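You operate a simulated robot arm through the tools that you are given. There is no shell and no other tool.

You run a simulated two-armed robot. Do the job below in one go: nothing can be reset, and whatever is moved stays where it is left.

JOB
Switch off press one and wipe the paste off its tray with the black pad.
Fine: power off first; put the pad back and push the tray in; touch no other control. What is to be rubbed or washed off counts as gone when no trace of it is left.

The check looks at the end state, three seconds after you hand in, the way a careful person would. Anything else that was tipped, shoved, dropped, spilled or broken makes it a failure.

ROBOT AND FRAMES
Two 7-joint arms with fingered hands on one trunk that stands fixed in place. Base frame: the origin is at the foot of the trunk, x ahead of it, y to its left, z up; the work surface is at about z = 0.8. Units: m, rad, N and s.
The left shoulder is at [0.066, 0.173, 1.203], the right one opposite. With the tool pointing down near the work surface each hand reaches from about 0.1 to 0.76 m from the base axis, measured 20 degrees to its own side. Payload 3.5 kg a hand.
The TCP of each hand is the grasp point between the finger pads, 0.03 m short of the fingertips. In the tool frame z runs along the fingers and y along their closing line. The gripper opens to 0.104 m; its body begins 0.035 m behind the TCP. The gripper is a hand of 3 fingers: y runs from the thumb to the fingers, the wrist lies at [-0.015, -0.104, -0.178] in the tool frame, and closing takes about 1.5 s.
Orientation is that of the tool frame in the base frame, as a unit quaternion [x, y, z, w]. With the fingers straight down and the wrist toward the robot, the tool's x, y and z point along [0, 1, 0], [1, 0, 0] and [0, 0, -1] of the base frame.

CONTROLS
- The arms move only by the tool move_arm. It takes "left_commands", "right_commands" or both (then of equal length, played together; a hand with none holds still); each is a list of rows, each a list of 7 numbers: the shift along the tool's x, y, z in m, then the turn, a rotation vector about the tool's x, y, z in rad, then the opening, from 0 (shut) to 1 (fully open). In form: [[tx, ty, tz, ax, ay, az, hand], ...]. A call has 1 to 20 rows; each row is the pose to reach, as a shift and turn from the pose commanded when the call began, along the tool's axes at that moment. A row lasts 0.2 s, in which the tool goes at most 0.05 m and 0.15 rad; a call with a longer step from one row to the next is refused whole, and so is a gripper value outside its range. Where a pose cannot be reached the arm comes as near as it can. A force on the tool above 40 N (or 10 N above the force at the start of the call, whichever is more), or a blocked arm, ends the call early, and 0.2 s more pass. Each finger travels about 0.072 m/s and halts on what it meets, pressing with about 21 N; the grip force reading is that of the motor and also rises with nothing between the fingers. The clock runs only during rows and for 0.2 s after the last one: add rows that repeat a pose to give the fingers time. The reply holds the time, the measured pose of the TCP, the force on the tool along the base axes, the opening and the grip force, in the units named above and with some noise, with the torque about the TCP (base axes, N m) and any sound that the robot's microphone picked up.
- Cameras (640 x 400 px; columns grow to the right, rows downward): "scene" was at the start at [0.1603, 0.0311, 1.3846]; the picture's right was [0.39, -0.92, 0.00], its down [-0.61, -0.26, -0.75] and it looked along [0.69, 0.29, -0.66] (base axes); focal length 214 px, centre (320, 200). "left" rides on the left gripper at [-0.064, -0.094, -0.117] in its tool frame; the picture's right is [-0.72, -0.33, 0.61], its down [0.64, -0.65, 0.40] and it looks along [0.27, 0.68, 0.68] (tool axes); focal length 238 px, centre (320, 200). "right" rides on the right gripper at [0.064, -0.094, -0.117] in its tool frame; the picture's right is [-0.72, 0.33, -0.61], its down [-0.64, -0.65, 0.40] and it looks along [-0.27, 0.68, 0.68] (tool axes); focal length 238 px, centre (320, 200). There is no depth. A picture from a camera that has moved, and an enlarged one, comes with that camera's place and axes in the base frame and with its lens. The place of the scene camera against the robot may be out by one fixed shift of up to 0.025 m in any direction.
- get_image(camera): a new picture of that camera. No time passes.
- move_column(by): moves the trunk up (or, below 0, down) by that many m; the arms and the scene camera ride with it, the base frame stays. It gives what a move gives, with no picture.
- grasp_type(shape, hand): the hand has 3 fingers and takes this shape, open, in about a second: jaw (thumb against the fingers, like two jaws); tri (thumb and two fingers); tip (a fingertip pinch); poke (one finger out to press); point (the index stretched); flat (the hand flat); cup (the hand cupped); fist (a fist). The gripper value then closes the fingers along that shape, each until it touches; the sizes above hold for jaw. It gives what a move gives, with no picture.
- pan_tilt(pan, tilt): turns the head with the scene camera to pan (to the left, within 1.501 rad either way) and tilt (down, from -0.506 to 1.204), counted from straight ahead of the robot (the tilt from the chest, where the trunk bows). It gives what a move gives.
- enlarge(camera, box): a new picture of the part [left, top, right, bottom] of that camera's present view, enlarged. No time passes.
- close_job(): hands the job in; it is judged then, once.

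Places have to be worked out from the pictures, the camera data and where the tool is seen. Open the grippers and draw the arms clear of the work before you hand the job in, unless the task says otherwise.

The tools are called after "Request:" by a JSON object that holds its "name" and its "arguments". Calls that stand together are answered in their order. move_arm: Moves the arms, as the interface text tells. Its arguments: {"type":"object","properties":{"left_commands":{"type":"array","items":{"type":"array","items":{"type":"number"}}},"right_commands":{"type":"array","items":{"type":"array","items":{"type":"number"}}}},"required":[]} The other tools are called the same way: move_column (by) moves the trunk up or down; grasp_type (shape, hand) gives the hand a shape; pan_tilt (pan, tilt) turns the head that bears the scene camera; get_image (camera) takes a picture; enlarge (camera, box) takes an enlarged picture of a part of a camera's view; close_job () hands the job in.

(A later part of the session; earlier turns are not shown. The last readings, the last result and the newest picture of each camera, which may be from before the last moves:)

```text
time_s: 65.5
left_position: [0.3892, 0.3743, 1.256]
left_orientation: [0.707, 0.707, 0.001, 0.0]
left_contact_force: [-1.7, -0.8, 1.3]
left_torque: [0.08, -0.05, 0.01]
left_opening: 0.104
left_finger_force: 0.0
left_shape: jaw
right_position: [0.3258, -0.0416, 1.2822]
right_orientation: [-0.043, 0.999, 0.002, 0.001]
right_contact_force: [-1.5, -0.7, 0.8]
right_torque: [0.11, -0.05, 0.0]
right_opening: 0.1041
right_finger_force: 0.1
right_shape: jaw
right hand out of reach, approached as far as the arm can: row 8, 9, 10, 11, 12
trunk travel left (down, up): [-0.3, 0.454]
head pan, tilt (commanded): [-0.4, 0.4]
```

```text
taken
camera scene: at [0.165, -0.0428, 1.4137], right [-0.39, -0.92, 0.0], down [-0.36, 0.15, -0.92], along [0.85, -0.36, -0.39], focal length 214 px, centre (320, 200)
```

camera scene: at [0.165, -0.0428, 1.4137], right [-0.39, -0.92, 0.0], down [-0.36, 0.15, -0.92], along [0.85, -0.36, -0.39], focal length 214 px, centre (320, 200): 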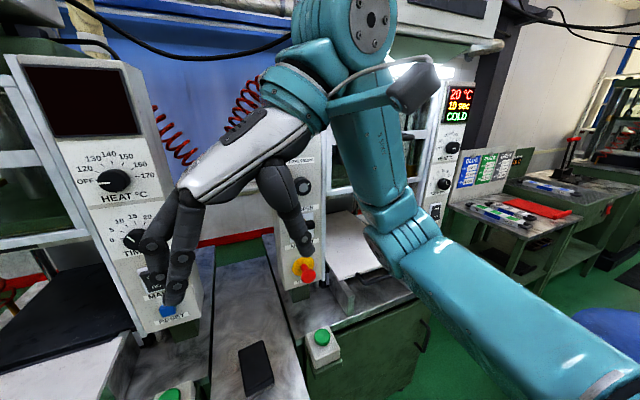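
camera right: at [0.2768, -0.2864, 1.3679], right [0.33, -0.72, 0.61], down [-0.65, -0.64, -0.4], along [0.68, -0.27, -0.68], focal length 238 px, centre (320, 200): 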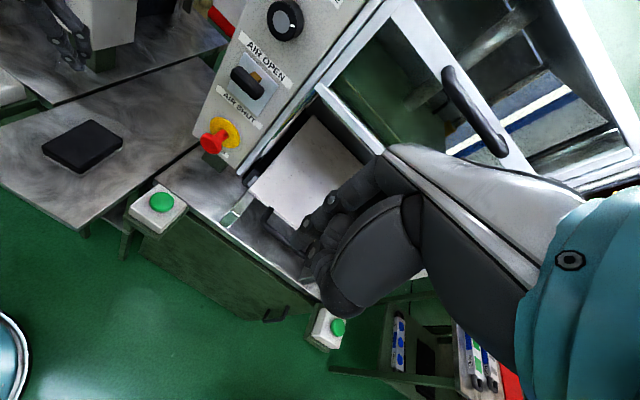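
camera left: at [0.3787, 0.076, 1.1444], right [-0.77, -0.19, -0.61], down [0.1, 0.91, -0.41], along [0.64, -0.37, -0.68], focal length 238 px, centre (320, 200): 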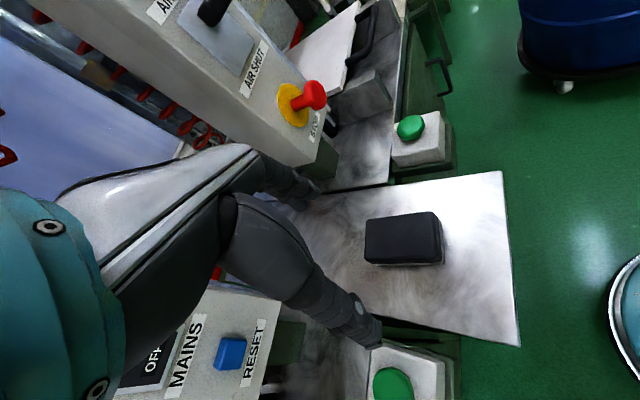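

I think the two arms are in mirrored wrist branches: the right one likes fingers leaning forward. I'll lean the right hand's fingers forward (about 45°) while keeping its closing line crosswise, and see if it reaches out toward the pad.

Request:
{"name": "move_arm", "arguments": {"right_commands": [[0, 0, 0, 0, -0.13, 0, 1], [0, 0, 0, 0, -0.26, 0, 1], [-0.02, 0, 0.02, 0, -0.39, 0, 1], [-0.04, 0, 0.04, 0, -0.52, 0, 1], [-0.06, -0.005, 0.07, 0, -0.65, 0, 1], [-0.08, -0.01, 0.1, 0, -0.785, 0, 1], [-0.1, -0.015, 0.14, 0, -0.785, 0, 1], [-0.12, -0.02, 0.18, 0, -0.785, 0, 1], [-0.13, -0.02, 0.22, 0, -0.785, 0, 1]]}}

Request:
{"name": "get_image", "arguments": {"camera": "scene"}}

```text
time_s: 67.5
left_position: [0.3908, 0.3774, 1.254]
left_orientation: [0.707, 0.707, 0.0, 0.0]
left_contact_force: [-1.0, 0.1, -0.2]
left_torque: [-0.01, -0.02, 0.02]
left_opening: 0.1037
left_finger_force: 0.0
left_shape: jaw
right_position: [0.4565, -0.0457, 1.0585]
right_orientation: [-0.041, 0.923, 0.016, 0.382]
right_contact_force: [0.1, 0.7, -0.8]
right_torque: [0.03, 0.01, -0.04]
right_opening: 0.1039
right_finger_force: 0.1
right_shape: jaw
right hand out of reach, approached as far as the arm can: row 1, 2, 3, 4, 5
trunk travel left (down, up): [-0.3, 0.454]
head pan, tilt (commanded): [-0.4, 0.4]
```

```text
taken
camera scene: at [0.1681, -0.0377, 1.4134], right [-0.39, -0.92, 0.0], down [-0.36, 0.15, -0.92], along [0.85, -0.36, -0.39], focal length 214 px, centre (320, 200)
```

scene: 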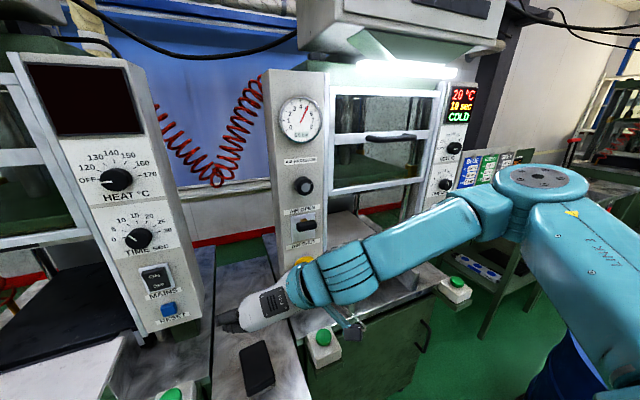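

Excellent: with the fingers leaning 45° forward, the right hand reaches [0.457, -0.046, 1.059] comfortably. The left hand should be able to do the mirrored pose, and it is better placed for wiping, so I'll withdraw the right and turn the left the same way.

Request:
{"name": "move_arm", "arguments": {"right_commands": [[-0.002, -0.02, -0.015, 0, 0, 0, 1], [-0.005, -0.055, -0.033, 0, 0, 0, 1], [-0.008, -0.09, -0.05, 0, 0, 0, 1], [-0.011, -0.125, -0.067, 0, 0, 0, 1], [-0.014, -0.16, -0.085, 0, 0, 0, 1], [-0.017, -0.2, -0.103, 0, 0, 0, 1], [-0.02, -0.2445, -0.121, 0, 0, 0, 1], [-0.02, -0.2445, -0.121, 0, 0, 0, 1], [-0.02, -0.2445, -0.121, 0, 0, 0, 1], [-0.02, -0.2445, -0.121, 0, 0, 0, 1], [-0.02, -0.2445, -0.121, 0, 0, 0, 1]], "left_commands": [[-0.005, 0.005, 0.01, 0, 0, 0.135, 1], [-0.015, 0.01, 0.02, 0, 0, 0.27, 1], [-0.03, 0.015, 0.03, 0, 0, 0.405, 1], [-0.045, 0.02, 0.04, 0, 0, 0.54, 1], [-0.06, 0.025, 0.05, 0, 0, 0.675, 1], [-0.08, 0.03, 0.06, 0, 0, 0.81, 1], [-0.1, 0.035, 0.07, 0, 0, 0.945, 1], [-0.12, 0.04, 0.08, 0, 0, 1.08, 1], [-0.14, 0.045, 0.09, 0, 0, 1.215, 1], [-0.16, 0.05, 0.1, 0, 0, 1.35, 1], [-0.18, 0.06, 0.1, 0, 0, 1.481, 1]]}}

Request:
{"name": "move_arm", "arguments": {"left_commands": [[0, 0.005, 0, 0, 0.13, 0, 1], [0, 0.015, 0, 0, 0.26, 0, 1], [0, 0.03, 0, 0, 0.39, 0, 1], [0, 0.05, 0, 0, 0.52, 0, 1], [0, 0.07, 0, 0, 0.65, 0, 1], [0, 0.09, 0, 0, 0.785, 0, 1], [0, 0.12, 0, 0, 0.785, 0, 1], [0, 0.15, 0, 0, 0.785, 0, 1]]}}

Request:
{"name": "pan_tilt", "arguments": {"pan": 0.3, "tilt": 0.6}}

Request:
{"name": "get_image", "arguments": {"camera": "scene"}}

```text
time_s: 69.9
left_position: [0.4512, 0.1951, 1.1531]
left_orientation: [0.999, 0.043, -0.001, 0.001]
left_contact_force: [-0.4, -0.2, 0.4]
left_torque: [-0.01, 0.01, 0.03]
left_opening: 0.1038
left_finger_force: 0.1
left_shape: jaw
right_position: [0.4231, -0.1348, 1.0965]
right_orientation: [-0.04, 0.923, 0.016, 0.383]
right_contact_force: [0.6, -0.3, -1.1]
right_torque: [-0.02, 0.02, 0.03]
right_opening: 0.1039
right_finger_force: 0.1
right_shape: jaw
right hand out of reach, approached as far as the arm can: row 3, 4, 5, 6, 7, 8, 9, 10, 11
trunk travel left (down, up): [-0.3, 0.454]
head pan, tilt (commanded): [-0.4, 0.4]
```

```text
time_s: 71.7
left_position: [0.4629, 0.0463, 1.1532]
left_orientation: [0.923, 0.042, 0.381, -0.015]
left_contact_force: [0.0, 0.6, 0.3]
left_torque: [-0.02, 0.03, -0.07]
left_opening: 0.1039
left_finger_force: 0.1
left_shape: jaw
right_position: [0.4226, -0.1322, 1.0965]
right_orientation: [-0.04, 0.924, 0.017, 0.381]
right_contact_force: [0.3, -0.2, 1.1]
right_torque: [0.01, 0.02, -0.01]
right_opening: 0.104
right_finger_force: 0.0
right_shape: jaw
trunk travel left (down, up): [-0.3, 0.454]
head pan, tilt (commanded): [-0.4, 0.4]
```

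```text
time_s: 72.7
left_position: [0.4623, 0.0452, 1.1531]
left_orientation: [0.923, 0.042, 0.382, -0.016]
left_contact_force: [-0.4, -0.9, 0.1]
left_torque: [-0.02, 0.03, 0.02]
left_opening: 0.104
left_finger_force: 0.1
left_shape: jaw
right_position: [0.4219, -0.1337, 1.0959]
right_orientation: [-0.039, 0.923, 0.017, 0.382]
right_contact_force: [-0.6, 0.0, 0.4]
right_torque: [0.04, 0.0, -0.02]
right_opening: 0.104
right_finger_force: 0.0
right_shape: jaw
trunk travel left (down, up): [-0.3, 0.454]
head pan, tilt (commanded): [0.3, 0.6]
```

```text
taken
camera scene: at [0.1674, 0.024, 1.3952], right [0.29, -0.96, 0.0], down [-0.54, -0.17, -0.83], along [0.79, 0.24, -0.56], focal length 214 px, centre (320, 200)
```

scene: 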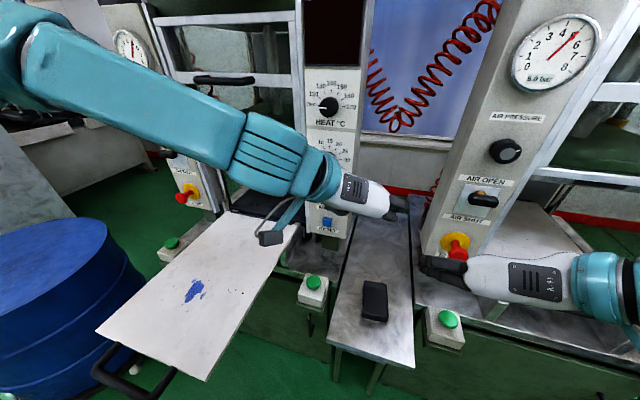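

The left hand reaches [0.462, 0.045, 1.153] in this pose with no limit flagged. I need the right hand out of the way first, so I'll straighten and turn it back while moving it right.

Request:
{"name": "move_arm", "arguments": {"right_commands": [[-0.013, 0, -0.02, 0, 0.13, 0, 1], [-0.027, -0.01, -0.04, 0, 0.26, 0, 1], [-0.04, -0.03, -0.06, 0, 0.39, 0, 1], [-0.053, -0.06, -0.08, 0, 0.52, 0, 1], [-0.067, -0.09, -0.1, 0, 0.65, 0, 1], [-0.083, -0.12, -0.129, 0, 0.785, 0, 1], [-0.083, -0.1477, -0.129, 0, 0.785, 0, 1]]}}

Request:
{"name": "move_arm", "arguments": {"right_commands": [[0, -0.01, 0, 0, 0, 0.14, 1], [0, -0.02, 0, 0, 0, 0.28, 1], [0, -0.03, 0, 0, 0, 0.42, 1], [0, -0.04, 0, 0, 0, 0.56, 1], [0, -0.05, 0, 0, 0, 0.7, 1], [0, -0.06, 0, 0, 0, 0.84, 1], [0, -0.07, 0, 0, 0, 0.98, 1], [0, -0.08, 0, 0, 0, 1.12, 1], [0, -0.09, 0, 0, 0, 1.26, 1], [0, -0.1, 0, 0, 0, 1.4, 1], [0, -0.11, 0, 0, 0, 1.54, 1], [0, -0.12, 0, 0, 0, 1.66, 1]]}}

Request:
{"name": "get_image", "arguments": {"camera": "scene"}}

```text
time_s: 74.3
left_position: [0.4628, 0.0456, 1.1538]
left_orientation: [0.923, 0.042, 0.383, -0.016]
left_contact_force: [0.0, 0.7, -0.3]
left_torque: [-0.01, 0.0, 0.0]
left_opening: 0.1041
left_finger_force: 0.0
left_shape: jaw
right_position: [0.3355, -0.0686, 1.1025]
right_orientation: [-0.011, 0.98, 0.014, 0.196]
right_contact_force: [-0.7, -0.4, -0.7]
right_torque: [-0.02, 0.0, -0.01]
right_opening: 0.1039
right_finger_force: 0.0
right_shape: jaw
right hand out of reach, approached as far as the arm can: row 1, 2, 3, 4, 5, 6, 7
trunk travel left (down, up): [-0.3, 0.454]
head pan, tilt (commanded): [0.3, 0.6]
```

```text
time_s: 76.9
left_position: [0.4632, 0.0457, 1.1525]
left_orientation: [0.923, 0.041, 0.381, -0.015]
left_contact_force: [-0.7, 0.5, 0.2]
left_torque: [0.0, 0.02, -0.01]
left_opening: 0.1037
left_finger_force: 0.1
left_shape: jaw
right_position: [0.4497, -0.17, 1.1456]
right_orientation: [0.717, 0.669, 0.154, 0.123]
right_contact_force: [0.1, -0.2, -0.1]
right_torque: [0.0, -0.01, 0.0]
right_opening: 0.104
right_finger_force: 0.0
right_shape: jaw
right hand out of reach, approached as far as the arm can: row 1, 2, 3, 4, 5, 6, 7, 8, 9, 10, 11, 12
trunk travel left (down, up): [-0.3, 0.454]
head pan, tilt (commanded): [0.3, 0.6]
```

```text
taken
camera scene: at [0.1678, 0.0249, 1.3951], right [0.3, -0.96, 0.0], down [-0.54, -0.17, -0.82], along [0.79, 0.24, -0.57], focal length 214 px, centre (320, 200)
```

scene: 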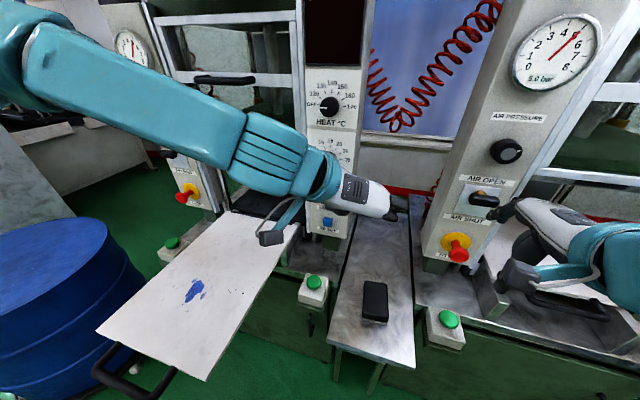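

The right hand is back near its neutral orientation at [0.45, -0.17, 1.146]. I'll move it up and to the right to its parking place.

Request:
{"name": "move_arm", "arguments": {"right_commands": [[-0.03, 0.001, -0.02, 0.06, 0, 0, 1], [-0.06, 0.002, -0.04, 0.13, 0, 0, 1], [-0.09, 0.003, -0.06, 0.2, 0, 0, 1], [-0.12, 0.004, -0.08, 0.27, 0, 0, 1], [-0.15, 0.005, -0.1, 0.34, 0, 0, 1], [-0.183, 0.006, -0.117, 0.4, 0, 0, 1], [-0.183, 0.006, -0.117, 0.4, 0, 0, 1]]}}

Request:
{"name": "get_image", "arguments": {"camera": "right"}}

```text
time_s: 78.5
left_position: [0.4638, 0.0465, 1.1532]
left_orientation: [0.923, 0.041, 0.382, -0.017]
left_contact_force: [-0.2, 0.2, 0.9]
left_torque: [-0.01, 0.02, 0.03]
left_opening: 0.1039
left_finger_force: 0.1
left_shape: jaw
right_position: [0.4058, -0.3549, 1.2449]
right_orientation: [0.726, 0.687, 0.018, -0.023]
right_contact_force: [1.1, 0.6, 0.5]
right_torque: [0.02, 0.01, 0.01]
right_opening: 0.1039
right_finger_force: 0.1
right_shape: jaw
trunk travel left (down, up): [-0.3, 0.454]
head pan, tilt (commanded): [0.3, 0.6]
```

```text
taken
camera right: at [0.3146, -0.2936, 1.3655], right [0.29, -0.77, 0.57], down [-0.69, -0.58, -0.43], along [0.66, -0.26, -0.7], focal length 238 px, centre (320, 200)
```

right: 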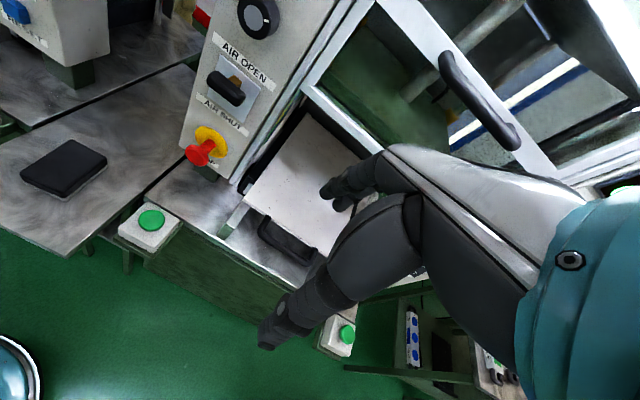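

The right arm is parked. Now I'll move the left hand over the pad, to about [0.49, -0.021, 0.95], keeping the 45° lean.

Request:
{"name": "move_arm", "arguments": {"left_commands": [[-0.026, 0.014, 0.0315, 0, 0, 0, 1], [-0.0517, 0.0278, 0.063, 0, 0, 0, 1], [-0.0776, 0.0417, 0.0946, 0, 0, 0, 1], [-0.1034, 0.0556, 0.1262, 0, 0, 0, 1], [-0.1293, 0.0695, 0.1577, 0, 0, 0, 1], [-0.1293, 0.0695, 0.1577, 0, 0, 0, 1]]}}

Request:
{"name": "get_image", "arguments": {"camera": "left"}}

Request:
{"name": "get_image", "arguments": {"camera": "scene"}}

Request:
{"name": "enlarge", "arguments": {"camera": "right", "box": [0, 80, 240, 280]}}

```text
time_s: 79.9
left_position: [0.4783, 0.0483, 0.9925]
left_orientation: [0.923, 0.042, 0.382, -0.016]
left_contact_force: [1.2, -0.4, 1.1]
left_torque: [0.01, -0.03, 0.01]
left_opening: 0.1039
left_finger_force: 0.0
left_shape: jaw
left hand out of reach, approached as far as the arm can: row 3, 4, 5, 6
right_position: [0.4044, -0.355, 1.2434]
right_orientation: [0.725, 0.688, 0.019, -0.022]
right_contact_force: [1.4, 0.7, 0.6]
right_torque: [0.03, 0.02, 0.05]
right_opening: 0.1039
right_finger_force: 0.1
right_shape: jaw
trunk travel left (down, up): [-0.3, 0.454]
head pan, tilt (commanded): [0.3, 0.6]
```

```text
taken
camera left: at [0.3431, 0.1306, 1.0287], right [-0.1, 0.32, -0.94], down [0.68, 0.72, 0.17], along [0.73, -0.62, -0.29], focal length 238 px, centre (320, 200)
```

left: 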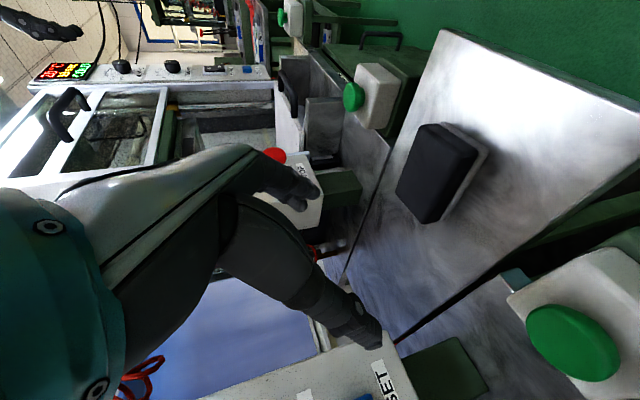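

```text
taken
camera scene: at [0.1675, 0.0241, 1.3951], right [0.3, -0.96, 0.0], down [-0.54, -0.17, -0.83], along [0.79, 0.24, -0.56], focal length 214 px, centre (320, 200)
```

scene: 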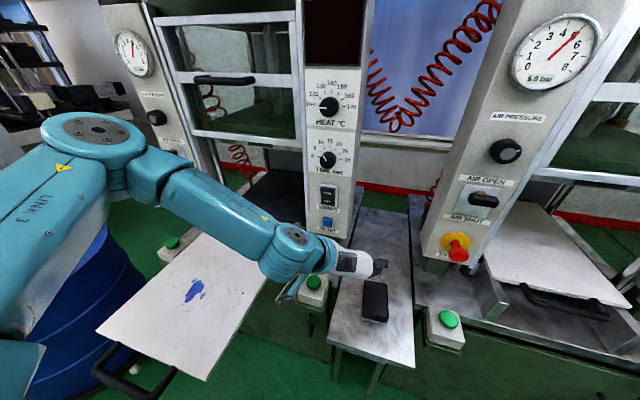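

```text
2.00 times, centred on (120, 180) of right
camera zoom: at [0.3147, -0.2934, 1.3653], right [0.29, -0.77, 0.57], down [-0.69, -0.58, -0.44], along [0.67, -0.26, -0.7], focal length 477 px, centre (720, 240)
```

zoom: 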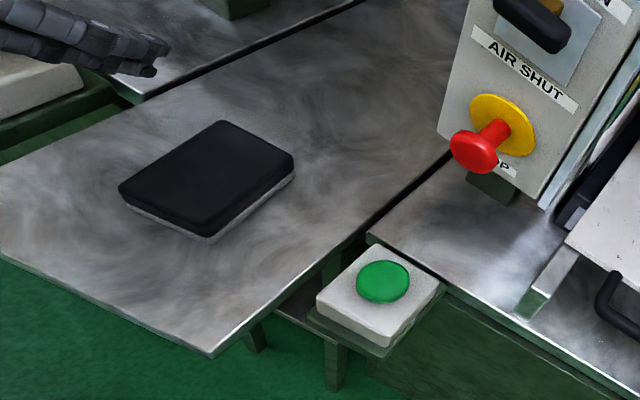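

It stops at y≈0.048 when close in. The wrist is near the shoulder here, so I'll try going further forward and lower first, then to the right.

Request:
{"name": "move_arm", "arguments": {"left_commands": [[0.002, 0.001, 0.02, 0, 0, 0, 1], [0.0045, 0.003, 0.042, 0, 0, 0, 1], [0.007, 0.0044, 0.0635, 0, 0, 0, 1], [0.006, 0.0194, 0.0625, 0, 0, 0, 1], [0.005, 0.0344, 0.0615, 0, 0, 0, 1], [0.004, 0.0494, 0.0605, 0, 0, 0, 1], [0.0032, 0.0641, 0.0597, 0, 0, 0, 1]]}}

```text
time_s: 81.5
left_position: [0.5175, 0.0598, 0.9864]
left_orientation: [0.923, 0.042, 0.383, -0.016]
left_contact_force: [-0.2, 0.4, 0.1]
left_torque: [0.02, 0.0, 0.0]
left_opening: 0.1038
left_finger_force: 0.0
left_shape: jaw
left hand out of reach, approached as far as the arm can: row 1, 2, 3, 4, 5, 6, 7
right_position: [0.4038, -0.3541, 1.2448]
right_orientation: [0.726, 0.687, 0.019, -0.023]
right_contact_force: [0.4, 0.4, -0.7]
right_torque: [0.01, 0.0, -0.01]
right_opening: 0.1038
right_finger_force: 0.0
right_shape: jaw
trunk travel left (down, up): [-0.3, 0.454]
head pan, tilt (commanded): [0.3, 0.6]
```

Height is what limits it: it won't go lower with this arm posture. Lowering the trunk should carry the whole posture down, so I'll raise the hand first, then lower the trunk 0.15 m (shoulder still well above the tray).

Request:
{"name": "move_arm", "arguments": {"left_commands": [[0.0234, 0.005, -0.035, 0, 0, 0, 1], [0.0468, 0.01, -0.07, 0, 0, 0, 1], [0.07, 0.018, -0.105, 0, 0, 0, 1], [0.0935, 0.0272, -0.1397, 0, 0, 0, 1]]}}

Request:
{"name": "move_column", "arguments": {"by": -0.08}}

Request:
{"name": "get_image", "arguments": {"camera": "scene"}}

```text
time_s: 82.5
left_position: [0.4858, 0.0288, 1.1527]
left_orientation: [0.923, 0.042, 0.383, -0.016]
left_contact_force: [-0.1, 1.0, -0.2]
left_torque: [0.01, -0.02, 0.0]
left_opening: 0.104
left_finger_force: 0.0
left_shape: jaw
right_position: [0.4038, -0.3556, 1.2449]
right_orientation: [0.726, 0.688, 0.019, -0.022]
right_contact_force: [0.2, 0.5, -0.5]
right_torque: [-0.02, 0.0, 0.03]
right_opening: 0.1038
right_finger_force: 0.1
right_shape: jaw
trunk travel left (down, up): [-0.3, 0.454]
head pan, tilt (commanded): [0.3, 0.6]
```

```text
time_s: 83.7
left_position: [0.4838, 0.0282, 1.0722]
left_orientation: [0.923, 0.042, 0.381, -0.017]
left_contact_force: [0.2, 0.6, 0.6]
left_torque: [0.04, -0.02, -0.01]
left_opening: 0.1041
left_finger_force: 0.1
left_shape: jaw
right_position: [0.4025, -0.3545, 1.164]
right_orientation: [0.726, 0.687, 0.019, -0.023]
right_contact_force: [-0.1, -0.5, 0.4]
right_torque: [-0.04, -0.01, 0.03]
right_opening: 0.1042
right_finger_force: 0.0
right_shape: jaw
trunk travel left (down, up): [-0.22, 0.534]
head pan, tilt (commanded): [0.3, 0.6]
```

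```text
taken
camera scene: at [0.2007, 0.0242, 1.3134], right [0.3, -0.96, 0.0], down [-0.54, -0.17, -0.83], along [0.79, 0.24, -0.56], focal length 214 px, centre (320, 200)
```

scene: 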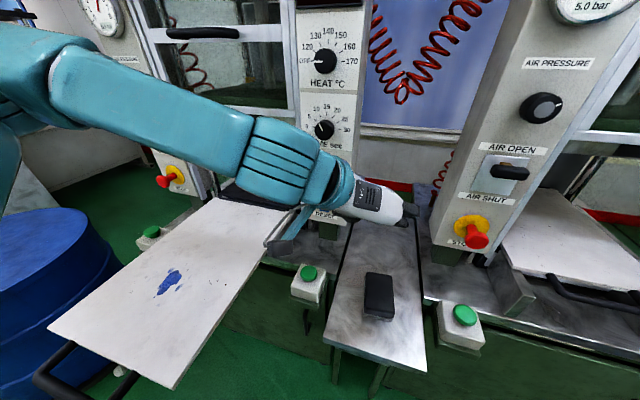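

Now I'll try moving to above the pad again, toward [0.49, -0.021, 0.98].

Request:
{"name": "move_arm", "arguments": {"left_commands": [[-0.016, 0.0123, 0.0165, 0, 0, 0, 1], [-0.032, 0.0247, 0.0331, 0, 0, 0, 1], [-0.048, 0.037, 0.0497, 0, 0, 0, 1], [-0.0639, 0.0493, 0.0662, 0, 0, 0, 1], [-0.0639, 0.0493, 0.0662, 0, 0, 0, 1]]}}

```text
time_s: 84.9
left_position: [0.4901, 0.012, 0.9881]
left_orientation: [0.923, 0.042, 0.383, -0.014]
left_contact_force: [0.3, -0.3, -0.2]
left_torque: [0.02, -0.02, 0.01]
left_opening: 0.104
left_finger_force: 0.0
left_shape: jaw
left hand out of reach, approached as far as the arm can: row 2, 3, 4, 5
right_position: [0.4037, -0.3546, 1.1624]
right_orientation: [0.726, 0.687, 0.018, -0.022]
right_contact_force: [-0.1, -0.3, 0.2]
right_torque: [-0.03, -0.06, -0.01]
right_opening: 0.104
right_finger_force: 0.1
right_shape: jaw
trunk travel left (down, up): [-0.22, 0.534]
head pan, tilt (commanded): [0.3, 0.6]
```

Lowering helped (now y=0.012). I'll also try reducing the forward lean to about 25°, to see if that eases the limit.

Request:
{"name": "move_arm", "arguments": {"left_commands": [[0, 0, 0, 0, -0.12, 0, 1], [0, 0.01, 0, 0, -0.24, 0, 1], [0, 0.02, 0, 0, -0.35, 0, 1], [0, 0.033, 0, 0, -0.35, 0, 1]]}}

```text
time_s: 85.9
left_position: [0.4907, 0.0092, 1.0066]
left_orientation: [0.971, 0.044, 0.236, -0.009]
left_contact_force: [0.3, -0.1, 0.5]
left_torque: [0.01, -0.01, -0.01]
left_opening: 0.1041
left_finger_force: 0.1
left_shape: jaw
left hand out of reach, approached as far as the arm can: row 2, 3, 4
right_position: [0.4022, -0.3544, 1.1629]
right_orientation: [0.725, 0.688, 0.019, -0.023]
right_contact_force: [-0.8, 0.9, 0.0]
right_torque: [0.0, 0.01, 0.01]
right_opening: 0.1039
right_finger_force: 0.1
right_shape: jaw
trunk travel left (down, up): [-0.22, 0.534]
head pan, tilt (commanded): [0.3, 0.6]
```

The lean makes no difference; the left wrist simply can't cross inward past y≈0.1 in its current elbow branch. The right arm's branch could (it did for the switch), so I'll return the left arm to its side and try the right with the palm facing left.

Request:
{"name": "move_arm", "arguments": {"left_commands": [[0.01, -0.0336, -0.023, 0, -0.08, 0, 1], [0.02, -0.0672, -0.0465, 0, -0.16, 0, 1], [0.029, -0.1008, -0.07, 0, -0.24, 0, 1], [0.039, -0.1344, -0.093, 0, -0.32, 0, 1], [0.049, -0.168, -0.116, 0, -0.4, 0, 1], [0.0585, -0.2016, -0.1395, 0, -0.476, 0, 1]]}}

Request:
{"name": "move_arm", "arguments": {"left_commands": [[-0.005, -0.015, -0.005, 0, 0, -0.135, 1], [-0.01, -0.03, -0.01, 0, 0, -0.27, 1], [-0.015, -0.045, -0.015, 0, 0, -0.405, 1], [-0.02, -0.06, -0.02, 0, 0, -0.54, 1], [-0.025, -0.075, -0.025, 0, 0, -0.675, 1], [-0.03, -0.09, -0.03, 0, 0, -0.81, 1], [-0.035, -0.105, -0.035, 0, 0, -0.945, 1], [-0.04, -0.12, -0.04, 0, 0, -1.08, 1], [-0.045, -0.135, -0.045, 0, 0, -1.215, 1], [-0.05, -0.15, -0.05, 0, 0, -1.35, 1], [-0.055, -0.165, -0.055, 0, 0, -1.481, 1]]}}

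Request:
{"name": "move_column", "arguments": {"by": 0.08}}

```text
time_s: 87.3
left_position: [0.4676, 0.2123, 1.1578]
left_orientation: [0.999, 0.044, -0.021, 0.003]
left_contact_force: [1.1, -0.7, -0.1]
left_torque: [0.01, 0.01, 0.0]
left_opening: 0.1039
left_finger_force: 0.1
left_shape: jaw
right_position: [0.403, -0.3539, 1.1653]
right_orientation: [0.725, 0.688, 0.02, -0.022]
right_contact_force: [0.1, -0.3, 0.2]
right_torque: [-0.03, -0.03, 0.03]
right_opening: 0.1044
right_finger_force: 0.0
right_shape: jaw
trunk travel left (down, up): [-0.22, 0.534]
head pan, tilt (commanded): [0.3, 0.6]
```

```text
time_s: 89.7
left_position: [0.4016, 0.3702, 1.2128]
left_orientation: [0.706, 0.708, -0.016, -0.013]
left_contact_force: [0.2, 0.2, 0.3]
left_torque: [-0.01, 0.0, 0.01]
left_opening: 0.104
left_finger_force: 0.0
left_shape: jaw
right_position: [0.4018, -0.3555, 1.1648]
right_orientation: [0.726, 0.687, 0.019, -0.023]
right_contact_force: [-0.5, 0.5, 0.1]
right_torque: [0.0, -0.02, 0.01]
right_opening: 0.1041
right_finger_force: 0.0
right_shape: jaw
trunk travel left (down, up): [-0.22, 0.534]
head pan, tilt (commanded): [0.3, 0.6]
```

```text
time_s: 90.9
left_position: [0.4015, 0.3713, 1.294]
left_orientation: [0.707, 0.707, -0.016, -0.013]
left_contact_force: [-0.7, 0.7, -0.7]
left_torque: [-0.01, 0.01, -0.01]
left_opening: 0.1041
left_finger_force: 0.1
left_shape: jaw
right_position: [0.4044, -0.3533, 1.2419]
right_orientation: [0.726, 0.687, 0.018, -0.023]
right_contact_force: [0.1, 0.0, 0.1]
right_torque: [-0.03, 0.01, 0.01]
right_opening: 0.1041
right_finger_force: 0.1
right_shape: jaw
trunk travel left (down, up): [-0.3, 0.454]
head pan, tilt (commanded): [0.3, 0.6]
```

I'll bring the right hand back into the inner region at [0.48, -0.05, 1.28] and see whether its reach there is unchanged.

Request:
{"name": "move_arm", "arguments": {"right_commands": [[0.038, 0.0073, -0.003, 0, 0, 0, 1], [0.076, 0.0146, -0.006, 0, 0, 0, 1], [0.1146, 0.0218, -0.009, 0, 0, 0, 1], [0.153, 0.0291, -0.0115, 0, 0, 0, 1], [0.191, 0.0364, -0.0144, 0, 0, 0, 1], [0.229, 0.0437, -0.0173, 0, 0, 0, 1], [0.2673, 0.051, -0.02, 0, 0, 0, 1], [0.3055, 0.0582, -0.023, 0, 0, 0, 1], [0.3055, 0.0582, -0.023, 0, 0, 0, 1]]}}

Request:
{"name": "pan_tilt", "arguments": {"pan": -0.3, "tilt": 0.5}}

Request:
{"name": "get_image", "arguments": {"camera": "scene"}}

```text
time_s: 92.9
left_position: [0.4011, 0.3691, 1.2948]
left_orientation: [0.707, 0.707, -0.016, -0.012]
left_contact_force: [0.1, -0.5, 0.1]
left_torque: [-0.01, 0.01, 0.02]
left_opening: 0.1038
left_finger_force: 0.0
left_shape: jaw
right_position: [0.4804, -0.0567, 1.2857]
right_orientation: [0.726, 0.687, 0.019, -0.022]
right_contact_force: [0.7, -0.2, -0.3]
right_torque: [0.0, 0.01, -0.02]
right_opening: 0.1039
right_finger_force: 0.0
right_shape: jaw
trunk travel left (down, up): [-0.3, 0.454]
head pan, tilt (commanded): [0.3, 0.6]
```

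```text
time_s: 93.9
left_position: [0.4005, 0.3704, 1.2939]
left_orientation: [0.707, 0.707, -0.016, -0.013]
left_contact_force: [1.0, 0.5, 0.3]
left_torque: [-0.03, 0.02, -0.01]
left_opening: 0.104
left_finger_force: 0.1
left_shape: jaw
right_position: [0.4783, -0.0569, 1.285]
right_orientation: [0.726, 0.687, 0.019, -0.023]
right_contact_force: [-0.5, 0.9, -0.7]
right_torque: [0.01, 0.02, 0.01]
right_opening: 0.104
right_finger_force: 0.0
right_shape: jaw
trunk travel left (down, up): [-0.3, 0.454]
head pan, tilt (commanded): [-0.3, 0.499]
```

```text
taken
camera scene: at [0.17, -0.0287, 1.4042], right [-0.3, -0.96, 0.0], down [-0.46, 0.14, -0.88], along [0.84, -0.26, -0.48], focal length 214 px, centre (320, 200)
```

scene: 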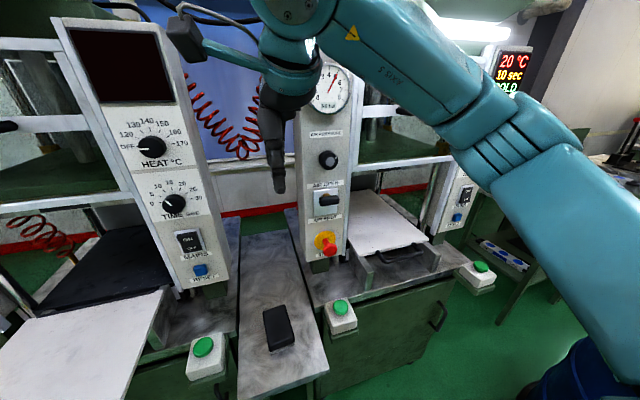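

Good, no limit flagged. Now I'll test descending straight down with this posture to z≈0.97.

Request:
{"name": "move_arm", "arguments": {"right_commands": [[0, 0, 0.045, 0, 0, 0, 1], [0, 0, 0.09, 0, 0, 0, 1], [0, 0, 0.135, 0, 0, 0, 1], [0, 0, 0.18, 0, 0, 0, 1], [0, 0, 0.225, 0, 0, 0, 1], [0, 0, 0.27, 0, 0, 0, 1], [0, 0, 0.31, 0, 0, 0, 1]]}}

Request:
{"name": "get_image", "arguments": {"camera": "scene"}}

```text
time_s: 95.5
left_position: [0.4011, 0.3711, 1.2944]
left_orientation: [0.706, 0.708, -0.016, -0.013]
left_contact_force: [0.8, 0.1, 0.3]
left_torque: [0.03, 0.01, 0.0]
left_opening: 0.1038
left_finger_force: 0.0
left_shape: jaw
right_position: [0.477, -0.0381, 0.975]
right_orientation: [0.726, 0.687, 0.018, -0.022]
right_contact_force: [0.3, -0.9, 0.0]
right_torque: [-0.02, -0.02, -0.03]
right_opening: 0.1041
right_finger_force: 0.1
right_shape: jaw
trunk travel left (down, up): [-0.3, 0.454]
head pan, tilt (commanded): [-0.3, 0.499]
```

```text
taken
camera scene: at [0.1702, -0.029, 1.4042], right [-0.3, -0.96, 0.0], down [-0.46, 0.14, -0.88], along [0.84, -0.26, -0.48], focal length 214 px, centre (320, 200)
```

scene: 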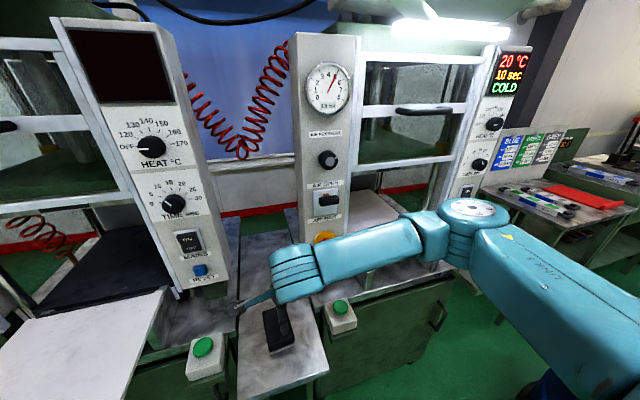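

It descended cleanly to [0.477, -0.038, 0.975]. Now I'll turn the wrist toward the right here (a bit higher, x≈0.455 for clearance) and see how far it goes.

Request:
{"name": "move_arm", "arguments": {"right_commands": [[0, -0.003, -0.01, 0, 0, -0.14, 1], [0, -0.006, -0.02, 0, 0, -0.28, 1], [0, -0.009, -0.03, 0, 0, -0.42, 1], [0, -0.012, -0.04, 0, 0, -0.56, 1], [0, -0.015, -0.05, 0, 0, -0.7, 1], [0, -0.018, -0.055, 0, 0, -0.84, 1], [0, -0.02, -0.06, 0, 0, -0.98, 1], [0, -0.02, -0.06, 0, 0, -1.12, 1], [0, -0.02, -0.06, 0, 0, -1.26, 1], [0, -0.02, -0.06, 0, 0, -1.4, 1], [0, -0.02, -0.06, 0, 0, -1.54, 1], [0, -0.02, -0.06, 0, 0, -1.62, 1]]}}

Request:
{"name": "get_image", "arguments": {"camera": "scene"}}

```text
time_s: 98.1
left_position: [0.3994, 0.3727, 1.2946]
left_orientation: [0.707, 0.707, -0.017, -0.012]
left_contact_force: [0.0, 0.0, -0.1]
left_torque: [0.02, 0.0, 0.0]
left_opening: 0.104
left_finger_force: 0.0
left_shape: jaw
right_position: [0.4353, -0.021, 1.0279]
right_orientation: [0.146, 0.985, 0.067, 0.054]
right_contact_force: [-0.7, 0.3, -0.5]
right_torque: [-0.04, -0.03, -0.03]
right_opening: 0.1038
right_finger_force: 0.1
right_shape: jaw
right hand out of reach, approached as far as the arm can: row 9, 10, 11, 12
trunk travel left (down, up): [-0.3, 0.454]
head pan, tilt (commanded): [-0.3, 0.499]
```

```text
taken
camera scene: at [0.1684, -0.0277, 1.4045], right [-0.3, -0.96, 0.0], down [-0.46, 0.14, -0.88], along [0.84, -0.26, -0.48], focal length 214 px, centre (320, 200)
```

scene: 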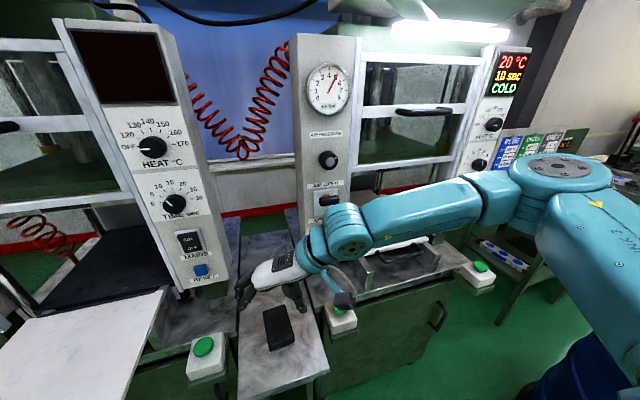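

It turned to about 73° before limiting. I'll add the forward lean (about 40°) and finish the turn, which worked for the right arm before, and then test how low it can go.

Request:
{"name": "move_arm", "arguments": {"right_commands": [[0, 0, 0, -0.003, -0.114, -0.085, 1], [0, 0, 0, -0.006, -0.229, -0.17, 1], [0, 0, 0, -0.01, -0.343, -0.256, 1], [0, 0, 0, -0.013, -0.458, -0.341, 1], [0, 0, 0, -0.016, -0.572, -0.426, 1], [0, 0, 0, -0.016, -0.572, -0.426, 1]]}}

Request:
{"name": "get_image", "arguments": {"camera": "scene"}}

```text
time_s: 99.5
left_position: [0.4006, 0.3705, 1.2937]
left_orientation: [0.707, 0.707, -0.017, -0.013]
left_contact_force: [0.7, -0.1, 0.2]
left_torque: [0.0, -0.02, 0.01]
left_opening: 0.1037
left_finger_force: 0.1
left_shape: jaw
right_position: [0.4366, -0.0193, 1.025]
right_orientation: [-0.05, 0.938, 0.019, 0.342]
right_contact_force: [-0.4, 0.2, 0.3]
right_torque: [0.01, 0.0, 0.0]
right_opening: 0.1039
right_finger_force: 0.1
right_shape: jaw
trunk travel left (down, up): [-0.3, 0.454]
head pan, tilt (commanded): [-0.3, 0.499]
```

```text
taken
camera scene: at [0.17, -0.029, 1.4042], right [-0.3, -0.96, 0.0], down [-0.46, 0.14, -0.88], along [0.84, -0.26, -0.48], focal length 214 px, centre (320, 200)
```

scene: 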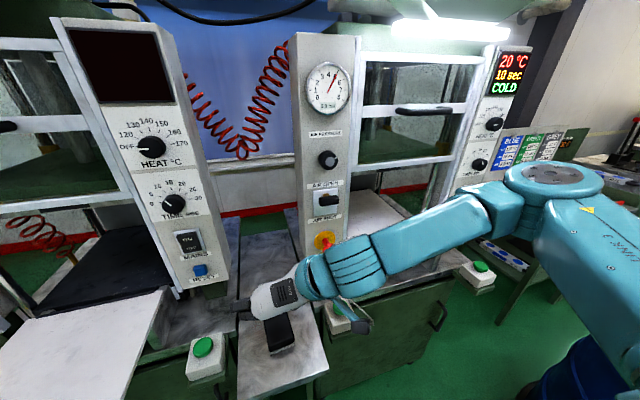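

No limits flagged: the right hand is at [0.437, -0.019, 1.025] with the wanted orientation. I'll advance toward the pad, to [0.485, -0.0235, 0.90].

Request:
{"name": "move_arm", "arguments": {"right_commands": [[0.011, -0.0023, 0.0315, 0, 0, 0, 1], [0.0221, -0.0046, 0.063, 0, 0, 0, 1], [0.0331, -0.007, 0.0945, 0, 0, 0, 1], [0.0442, -0.0093, 0.126, 0, 0, 0, 1], [0.0442, -0.0093, 0.126, 0, 0, 0, 1]]}}

Request:
{"name": "get_image", "arguments": {"camera": "right"}}

Request:
{"name": "get_image", "arguments": {"camera": "scene"}}

```text
time_s: 100.7
left_position: [0.402, 0.3708, 1.2944]
left_orientation: [0.706, 0.707, -0.016, -0.013]
left_contact_force: [0.8, 0.0, -0.6]
left_torque: [-0.02, 0.03, -0.01]
left_opening: 0.1043
left_finger_force: 0.1
left_shape: jaw
right_position: [0.4852, -0.0245, 0.9027]
right_orientation: [-0.051, 0.938, 0.019, 0.342]
right_contact_force: [0.1, -0.4, -0.6]
right_torque: [0.02, 0.02, -0.01]
right_opening: 0.1041
right_finger_force: 0.0
right_shape: jaw
trunk travel left (down, up): [-0.3, 0.454]
head pan, tilt (commanded): [-0.3, 0.499]
```

```text
taken
camera right: at [0.3719, -0.1314, 0.9501], right [0.12, 0.34, 0.93], down [0.82, -0.57, 0.1], along [0.56, 0.75, -0.35], focal length 238 px, centre (320, 200)
```

right: 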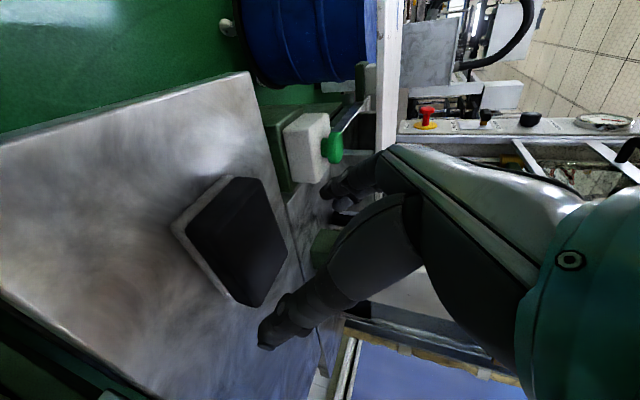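

```text
taken
camera scene: at [0.1698, -0.0288, 1.4043], right [-0.3, -0.96, 0.0], down [-0.46, 0.14, -0.88], along [0.84, -0.26, -0.48], focal length 214 px, centre (320, 200)
```

scene: 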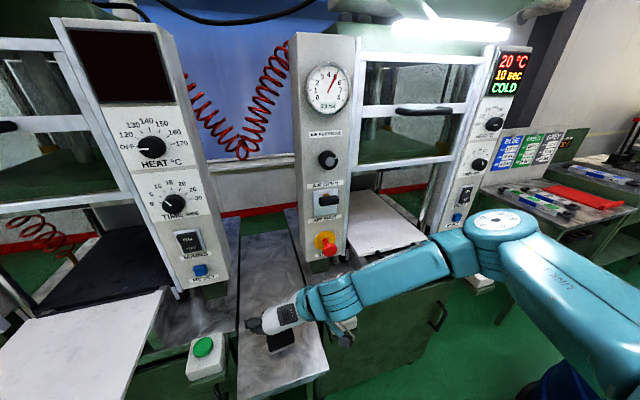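

The right hand reaches over the pad with no limit flagged. Before gripping, I'll check that this arm can also carry it across to the paste: move the left arm out of the way and the empty right hand over the tray at z≈1.08.

Request:
{"name": "move_arm", "arguments": {"right_commands": [[-0.0202, 0.0024, -0.0412, 0, 0, 0, 1], [-0.0404, 0.0048, -0.0823, 0, 0, 0, 1], [-0.0605, 0.0071, -0.1235, 0, 0, 0, 1], [-0.0807, 0.0095, -0.1646, 0, 0, 0, 1], [-0.0807, 0.052, -0.1645, -0.057, 0, -0.068, 1], [-0.0807, 0.0944, -0.1644, -0.114, 0, -0.136, 1], [-0.0808, 0.1368, -0.1643, -0.172, 0, -0.204, 1], [-0.0808, 0.1793, -0.1642, -0.229, 0, -0.272, 1], [-0.0808, 0.2217, -0.1641, -0.286, 0, -0.34, 1], [-0.0809, 0.2642, -0.164, -0.343, 0, -0.408, 1], [-0.0809, 0.3066, -0.1639, -0.401, 0, -0.476, 1], [-0.081, 0.349, -0.1638, -0.458, 0, -0.544, 1], [-0.081, 0.3915, -0.1637, -0.515, 0.001, -0.612, 1]], "left_commands": [[0.038, -0.02, 0.003, 0, 0, 0, 1], [0.076, -0.04, 0.007, 0, 0, 0, 1], [0.114, -0.061, 0.01, 0, 0, 0, 1], [0.152, -0.081, 0.013, 0, 0, 0, 1], [0.19, -0.101, 0.017, 0, 0, 0, 1], [0.229, -0.122, 0.02, 0, 0, 0, 1], [0.229, -0.122, 0.02, 0, 0, 0, 1], [0.229, -0.122, 0.02, 0, 0, 0, 1], [0.229, -0.122, 0.02, 0, 0, 0, 1], [0.229, -0.122, 0.02, 0, 0, 0, 1], [0.229, -0.122, 0.02, 0, 0, 0, 1], [0.229, -0.122, 0.02, 0, 0, 0, 1], [0.229, -0.122, 0.02, 0, 0, 0, 1]]}}

Request:
{"name": "pan_tilt", "arguments": {"pan": 0.3, "tilt": 0.6}}

Request:
{"name": "get_image", "arguments": {"camera": "scene"}}

```text
time_s: 103.5
left_position: [0.2791, 0.5983, 1.2722]
left_orientation: [0.707, 0.707, -0.016, -0.011]
left_contact_force: [-0.3, -0.5, 0.1]
left_torque: [-0.01, 0.05, 0.0]
left_opening: 0.1039
left_finger_force: 0.1
left_shape: jaw
left hand out of reach, approached as far as the arm can: row 4, 5, 6, 7, 8, 9, 10, 11, 12, 13
right_position: [0.3947, 0.2875, 1.084]
right_orientation: [-0.411, 0.844, 0.153, 0.307]
right_contact_force: [0.9, 0.2, -0.7]
right_torque: [0.0, 0.05, 0.01]
right_opening: 0.1043
right_finger_force: 0.1
right_shape: jaw
right hand out of reach, approached as far as the arm can: row 12, 13
trunk travel left (down, up): [-0.3, 0.454]
head pan, tilt (commanded): [-0.3, 0.499]
```

```text
time_s: 104.5
left_position: [0.2763, 0.5988, 1.2739]
left_orientation: [0.707, 0.707, -0.016, -0.011]
left_contact_force: [0.1, 0.2, -0.6]
left_torque: [0.01, 0.0, 0.01]
left_opening: 0.1036
left_finger_force: 0.1
left_shape: jaw
right_position: [0.3939, 0.287, 1.0851]
right_orientation: [-0.41, 0.845, 0.152, 0.308]
right_contact_force: [0.4, 0.0, -0.3]
right_torque: [-0.02, 0.03, 0.02]
right_opening: 0.1037
right_finger_force: 0.1
right_shape: jaw
trunk travel left (down, up): [-0.3, 0.454]
head pan, tilt (commanded): [0.3, 0.6]
```

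```text
taken
camera scene: at [0.1674, 0.0241, 1.3952], right [0.29, -0.96, 0.0], down [-0.54, -0.17, -0.83], along [0.79, 0.24, -0.56], focal length 214 px, centre (320, 200)
```

scene: 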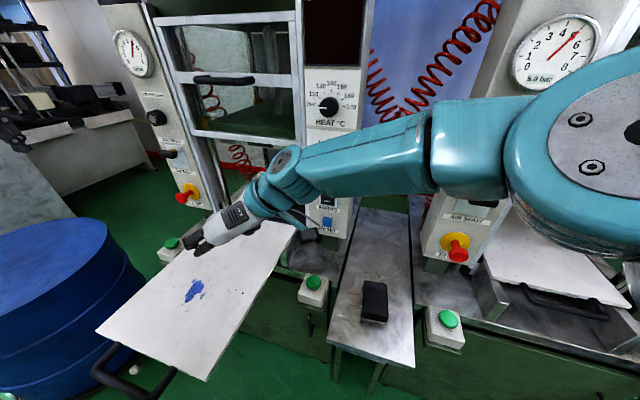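

The right hand reaches [0.394, 0.287, 1.085], enough to set the pad on the right part of the tray, where the left hand can take it over for wiping. I'll test that the right can also go low there (to z≈0.965).

Request:
{"name": "move_arm", "arguments": {"right_commands": [[0.0242, -0.0028, 0.0319, 0, 0, 0, 1], [0.0485, -0.0055, 0.0637, 0, 0, 0, 1], [0.0727, -0.0083, 0.0956, 0, 0, 0, 1], [0.0727, -0.0083, 0.0956, 0, 0, 0, 1]]}}

Request:
{"name": "get_image", "arguments": {"camera": "scene"}}

Request:
{"name": "get_image", "arguments": {"camera": "right"}}

```text
time_s: 105.5
left_position: [0.2776, 0.5999, 1.272]
left_orientation: [0.707, 0.707, -0.016, -0.011]
left_contact_force: [-0.6, -0.4, 0.2]
left_torque: [0.03, 0.07, 0.02]
left_opening: 0.1038
left_finger_force: 0.1
left_shape: jaw
right_position: [0.3679, 0.2887, 1.0582]
right_orientation: [-0.411, 0.845, 0.152, 0.307]
right_contact_force: [0.3, 0.8, 0.2]
right_torque: [-0.01, 0.0, -0.01]
right_opening: 0.1041
right_finger_force: 0.1
right_shape: jaw
right hand out of reach, approached as far as the arm can: row 1, 2, 3, 4
trunk travel left (down, up): [-0.3, 0.454]
head pan, tilt (commanded): [0.3, 0.6]
```

```text
taken
camera scene: at [0.1676, 0.0241, 1.3951], right [0.3, -0.96, 0.0], down [-0.54, -0.17, -0.83], along [0.79, 0.24, -0.56], focal length 214 px, centre (320, 200)
```

scene: 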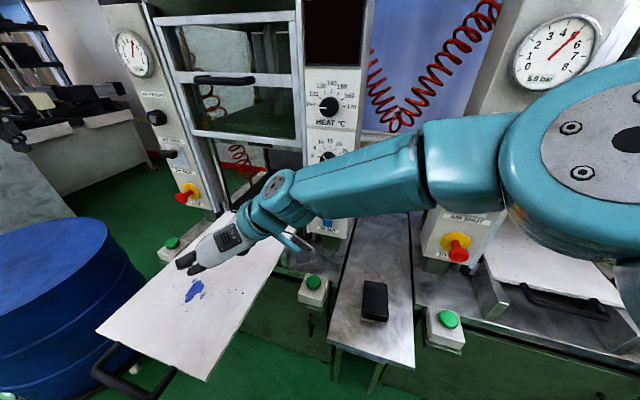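

```text
taken
camera right: at [0.3662, 0.1326, 1.1059], right [-0.16, 0.32, 0.93], down [0.98, 0.19, 0.1], along [-0.14, 0.93, -0.34], focal length 238 px, centre (320, 200)
```

right: 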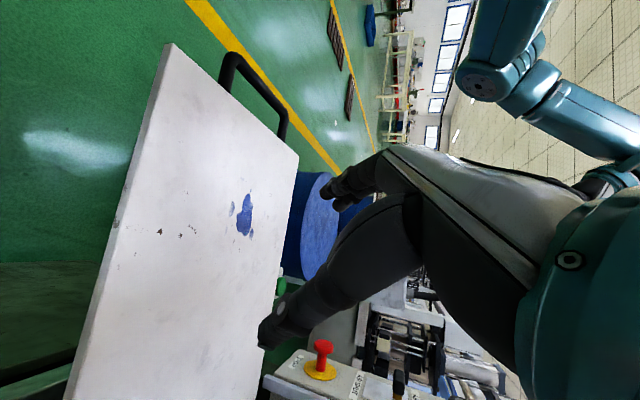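

Going lower at that spot is limited, but lowering the trunk eased this before. I'll raise the right hand a little, lower the trunk by 0.12 m, and test again.

Request:
{"name": "move_arm", "arguments": {"right_commands": [[-0.02, -0.014, -0.011, 0, 0, 0, 1], [-0.0399, -0.0277, -0.0214, 0, 0, 0, 1]]}}

Request:
{"name": "move_column", "arguments": {"by": -0.12}}

Request:
{"name": "get_image", "arguments": {"camera": "scene"}}

```text
time_s: 106.1
left_position: [0.2776, 0.5995, 1.2725]
left_orientation: [0.706, 0.708, -0.015, -0.012]
left_contact_force: [-0.3, 0.4, 0.0]
left_torque: [0.0, 0.0, -0.01]
left_opening: 0.1039
left_finger_force: 0.0
left_shape: jaw
right_position: [0.4031, 0.2851, 1.1007]
right_orientation: [-0.411, 0.845, 0.152, 0.307]
right_contact_force: [0.9, 0.5, 0.2]
right_torque: [0.02, -0.02, 0.02]
right_opening: 0.104
right_finger_force: 0.0
right_shape: jaw
trunk travel left (down, up): [-0.3, 0.454]
head pan, tilt (commanded): [0.3, 0.6]
```

```text
time_s: 107.6
left_position: [0.3243, 0.5996, 1.1258]
left_orientation: [0.705, 0.705, -0.056, -0.053]
left_contact_force: [-0.2, 0.1, -0.2]
left_torque: [0.01, 0.0, 0.03]
left_opening: 0.1039
left_finger_force: 0.0
left_shape: jaw
right_position: [0.4043, 0.2862, 0.9823]
right_orientation: [-0.411, 0.844, 0.151, 0.308]
right_contact_force: [-0.3, 0.6, 0.9]
right_torque: [0.01, -0.02, -0.01]
right_opening: 0.1042
right_finger_force: 0.0
right_shape: jaw
trunk travel left (down, up): [-0.18, 0.574]
head pan, tilt (commanded): [0.3, 0.6]
```

```text
taken
camera scene: at [0.2205, 0.024, 1.272], right [0.3, -0.96, 0.0], down [-0.54, -0.17, -0.83], along [0.79, 0.24, -0.56], focal length 214 px, centre (320, 200)
```

scene: 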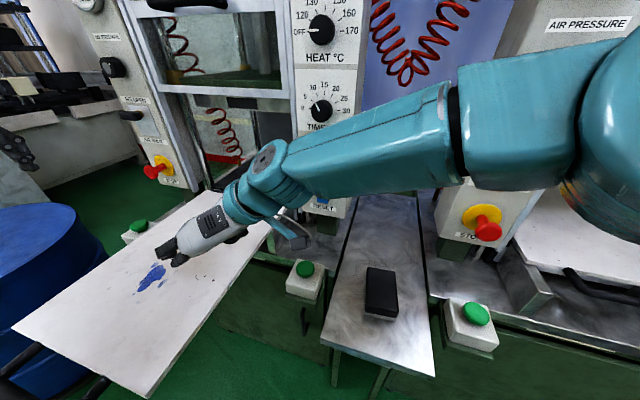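

Now the right hand is at z=0.982 over the tray. I'll test a bit lower, to z≈0.947, which stays above the tray surface.

Request:
{"name": "move_arm", "arguments": {"right_commands": [[0.0113, 0, 0.0134, 0, 0, 0, 1], [0.0226, 0, 0.0267, 0, 0, 0, 1], [0.0226, 0, 0.0267, 0, 0, 0, 1]]}}

Request:
{"name": "get_image", "arguments": {"camera": "right"}}

Request:
{"name": "get_image", "arguments": {"camera": "left"}}

```text
time_s: 108.4
left_position: [0.3245, 0.5988, 1.1256]
left_orientation: [0.705, 0.705, -0.057, -0.054]
left_contact_force: [0.2, 0.5, 0.3]
left_torque: [0.03, -0.02, -0.02]
left_opening: 0.1041
left_finger_force: 0.1
left_shape: jaw
right_position: [0.4043, 0.2853, 0.946]
right_orientation: [-0.411, 0.845, 0.151, 0.307]
right_contact_force: [0.6, -0.2, -0.1]
right_torque: [0.01, 0.0, 0.0]
right_opening: 0.1041
right_finger_force: 0.1
right_shape: jaw
trunk travel left (down, up): [-0.18, 0.574]
head pan, tilt (commanded): [0.3, 0.6]
```

```text
taken
camera right: at [0.4025, 0.1293, 0.9945], right [-0.16, 0.32, 0.93], down [0.98, 0.19, 0.1], along [-0.14, 0.93, -0.34], focal length 238 px, centre (320, 200)
```

right: 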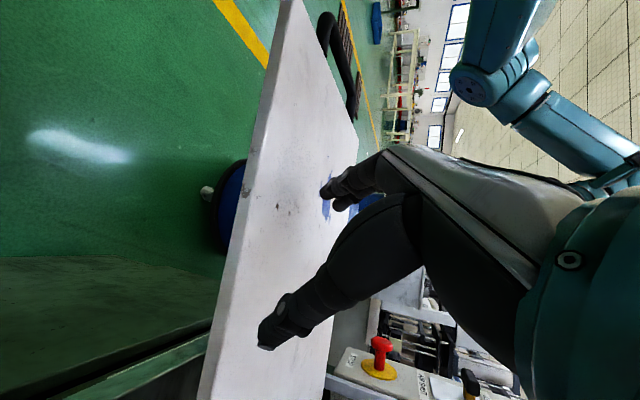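

```text
taken
camera left: at [0.251, 0.5357, 1.2555], right [-0.42, -0.72, -0.55], down [-0.71, 0.64, -0.3], along [0.57, 0.27, -0.78], focal length 238 px, centre (320, 200)
```

left: 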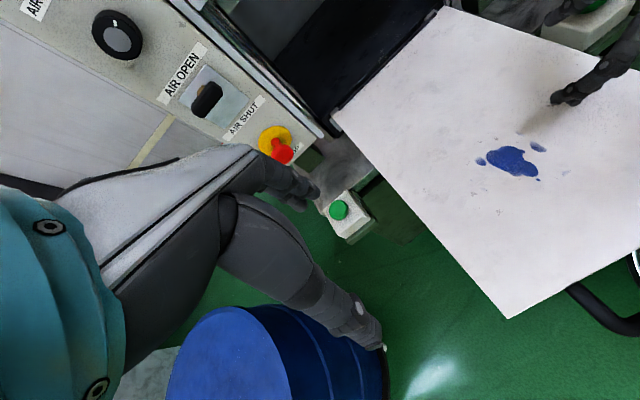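

With the trunk at -0.12 the right hand reaches [0.404, 0.285, 0.946] freely. I'll see how far left it can go at this height; perhaps it can wipe directly without a hand-over.

Request:
{"name": "move_arm", "arguments": {"right_commands": [[-0.0182, 0.0155, 0.0089, 0, 0, 0, 1], [-0.0364, 0.0309, 0.0178, 0, 0, 0, 1], [-0.0546, 0.0464, 0.0267, 0, 0, 0, 1], [-0.0728, 0.0618, 0.0356, 0, 0, 0, 1], [-0.0728, 0.0618, 0.0356, 0, 0, 0, 1]]}}

```text
time_s: 109.6
left_position: [0.3246, 0.5983, 1.124]
left_orientation: [0.705, 0.705, -0.056, -0.052]
left_contact_force: [0.3, 0.9, -0.3]
left_torque: [0.0, 0.02, 0.02]
left_opening: 0.1042
left_finger_force: 0.2
left_shape: jaw
right_position: [0.4024, 0.2936, 0.9692]
right_orientation: [-0.412, 0.845, 0.152, 0.307]
right_contact_force: [-0.3, 0.1, 0.0]
right_torque: [0.0, 0.01, 0.0]
right_opening: 0.104
right_finger_force: 0.0
right_shape: jaw
right hand out of reach, approached as far as the arm can: row 1, 2, 3, 4, 5
trunk travel left (down, up): [-0.18, 0.574]
head pan, tilt (commanded): [0.3, 0.6]
```

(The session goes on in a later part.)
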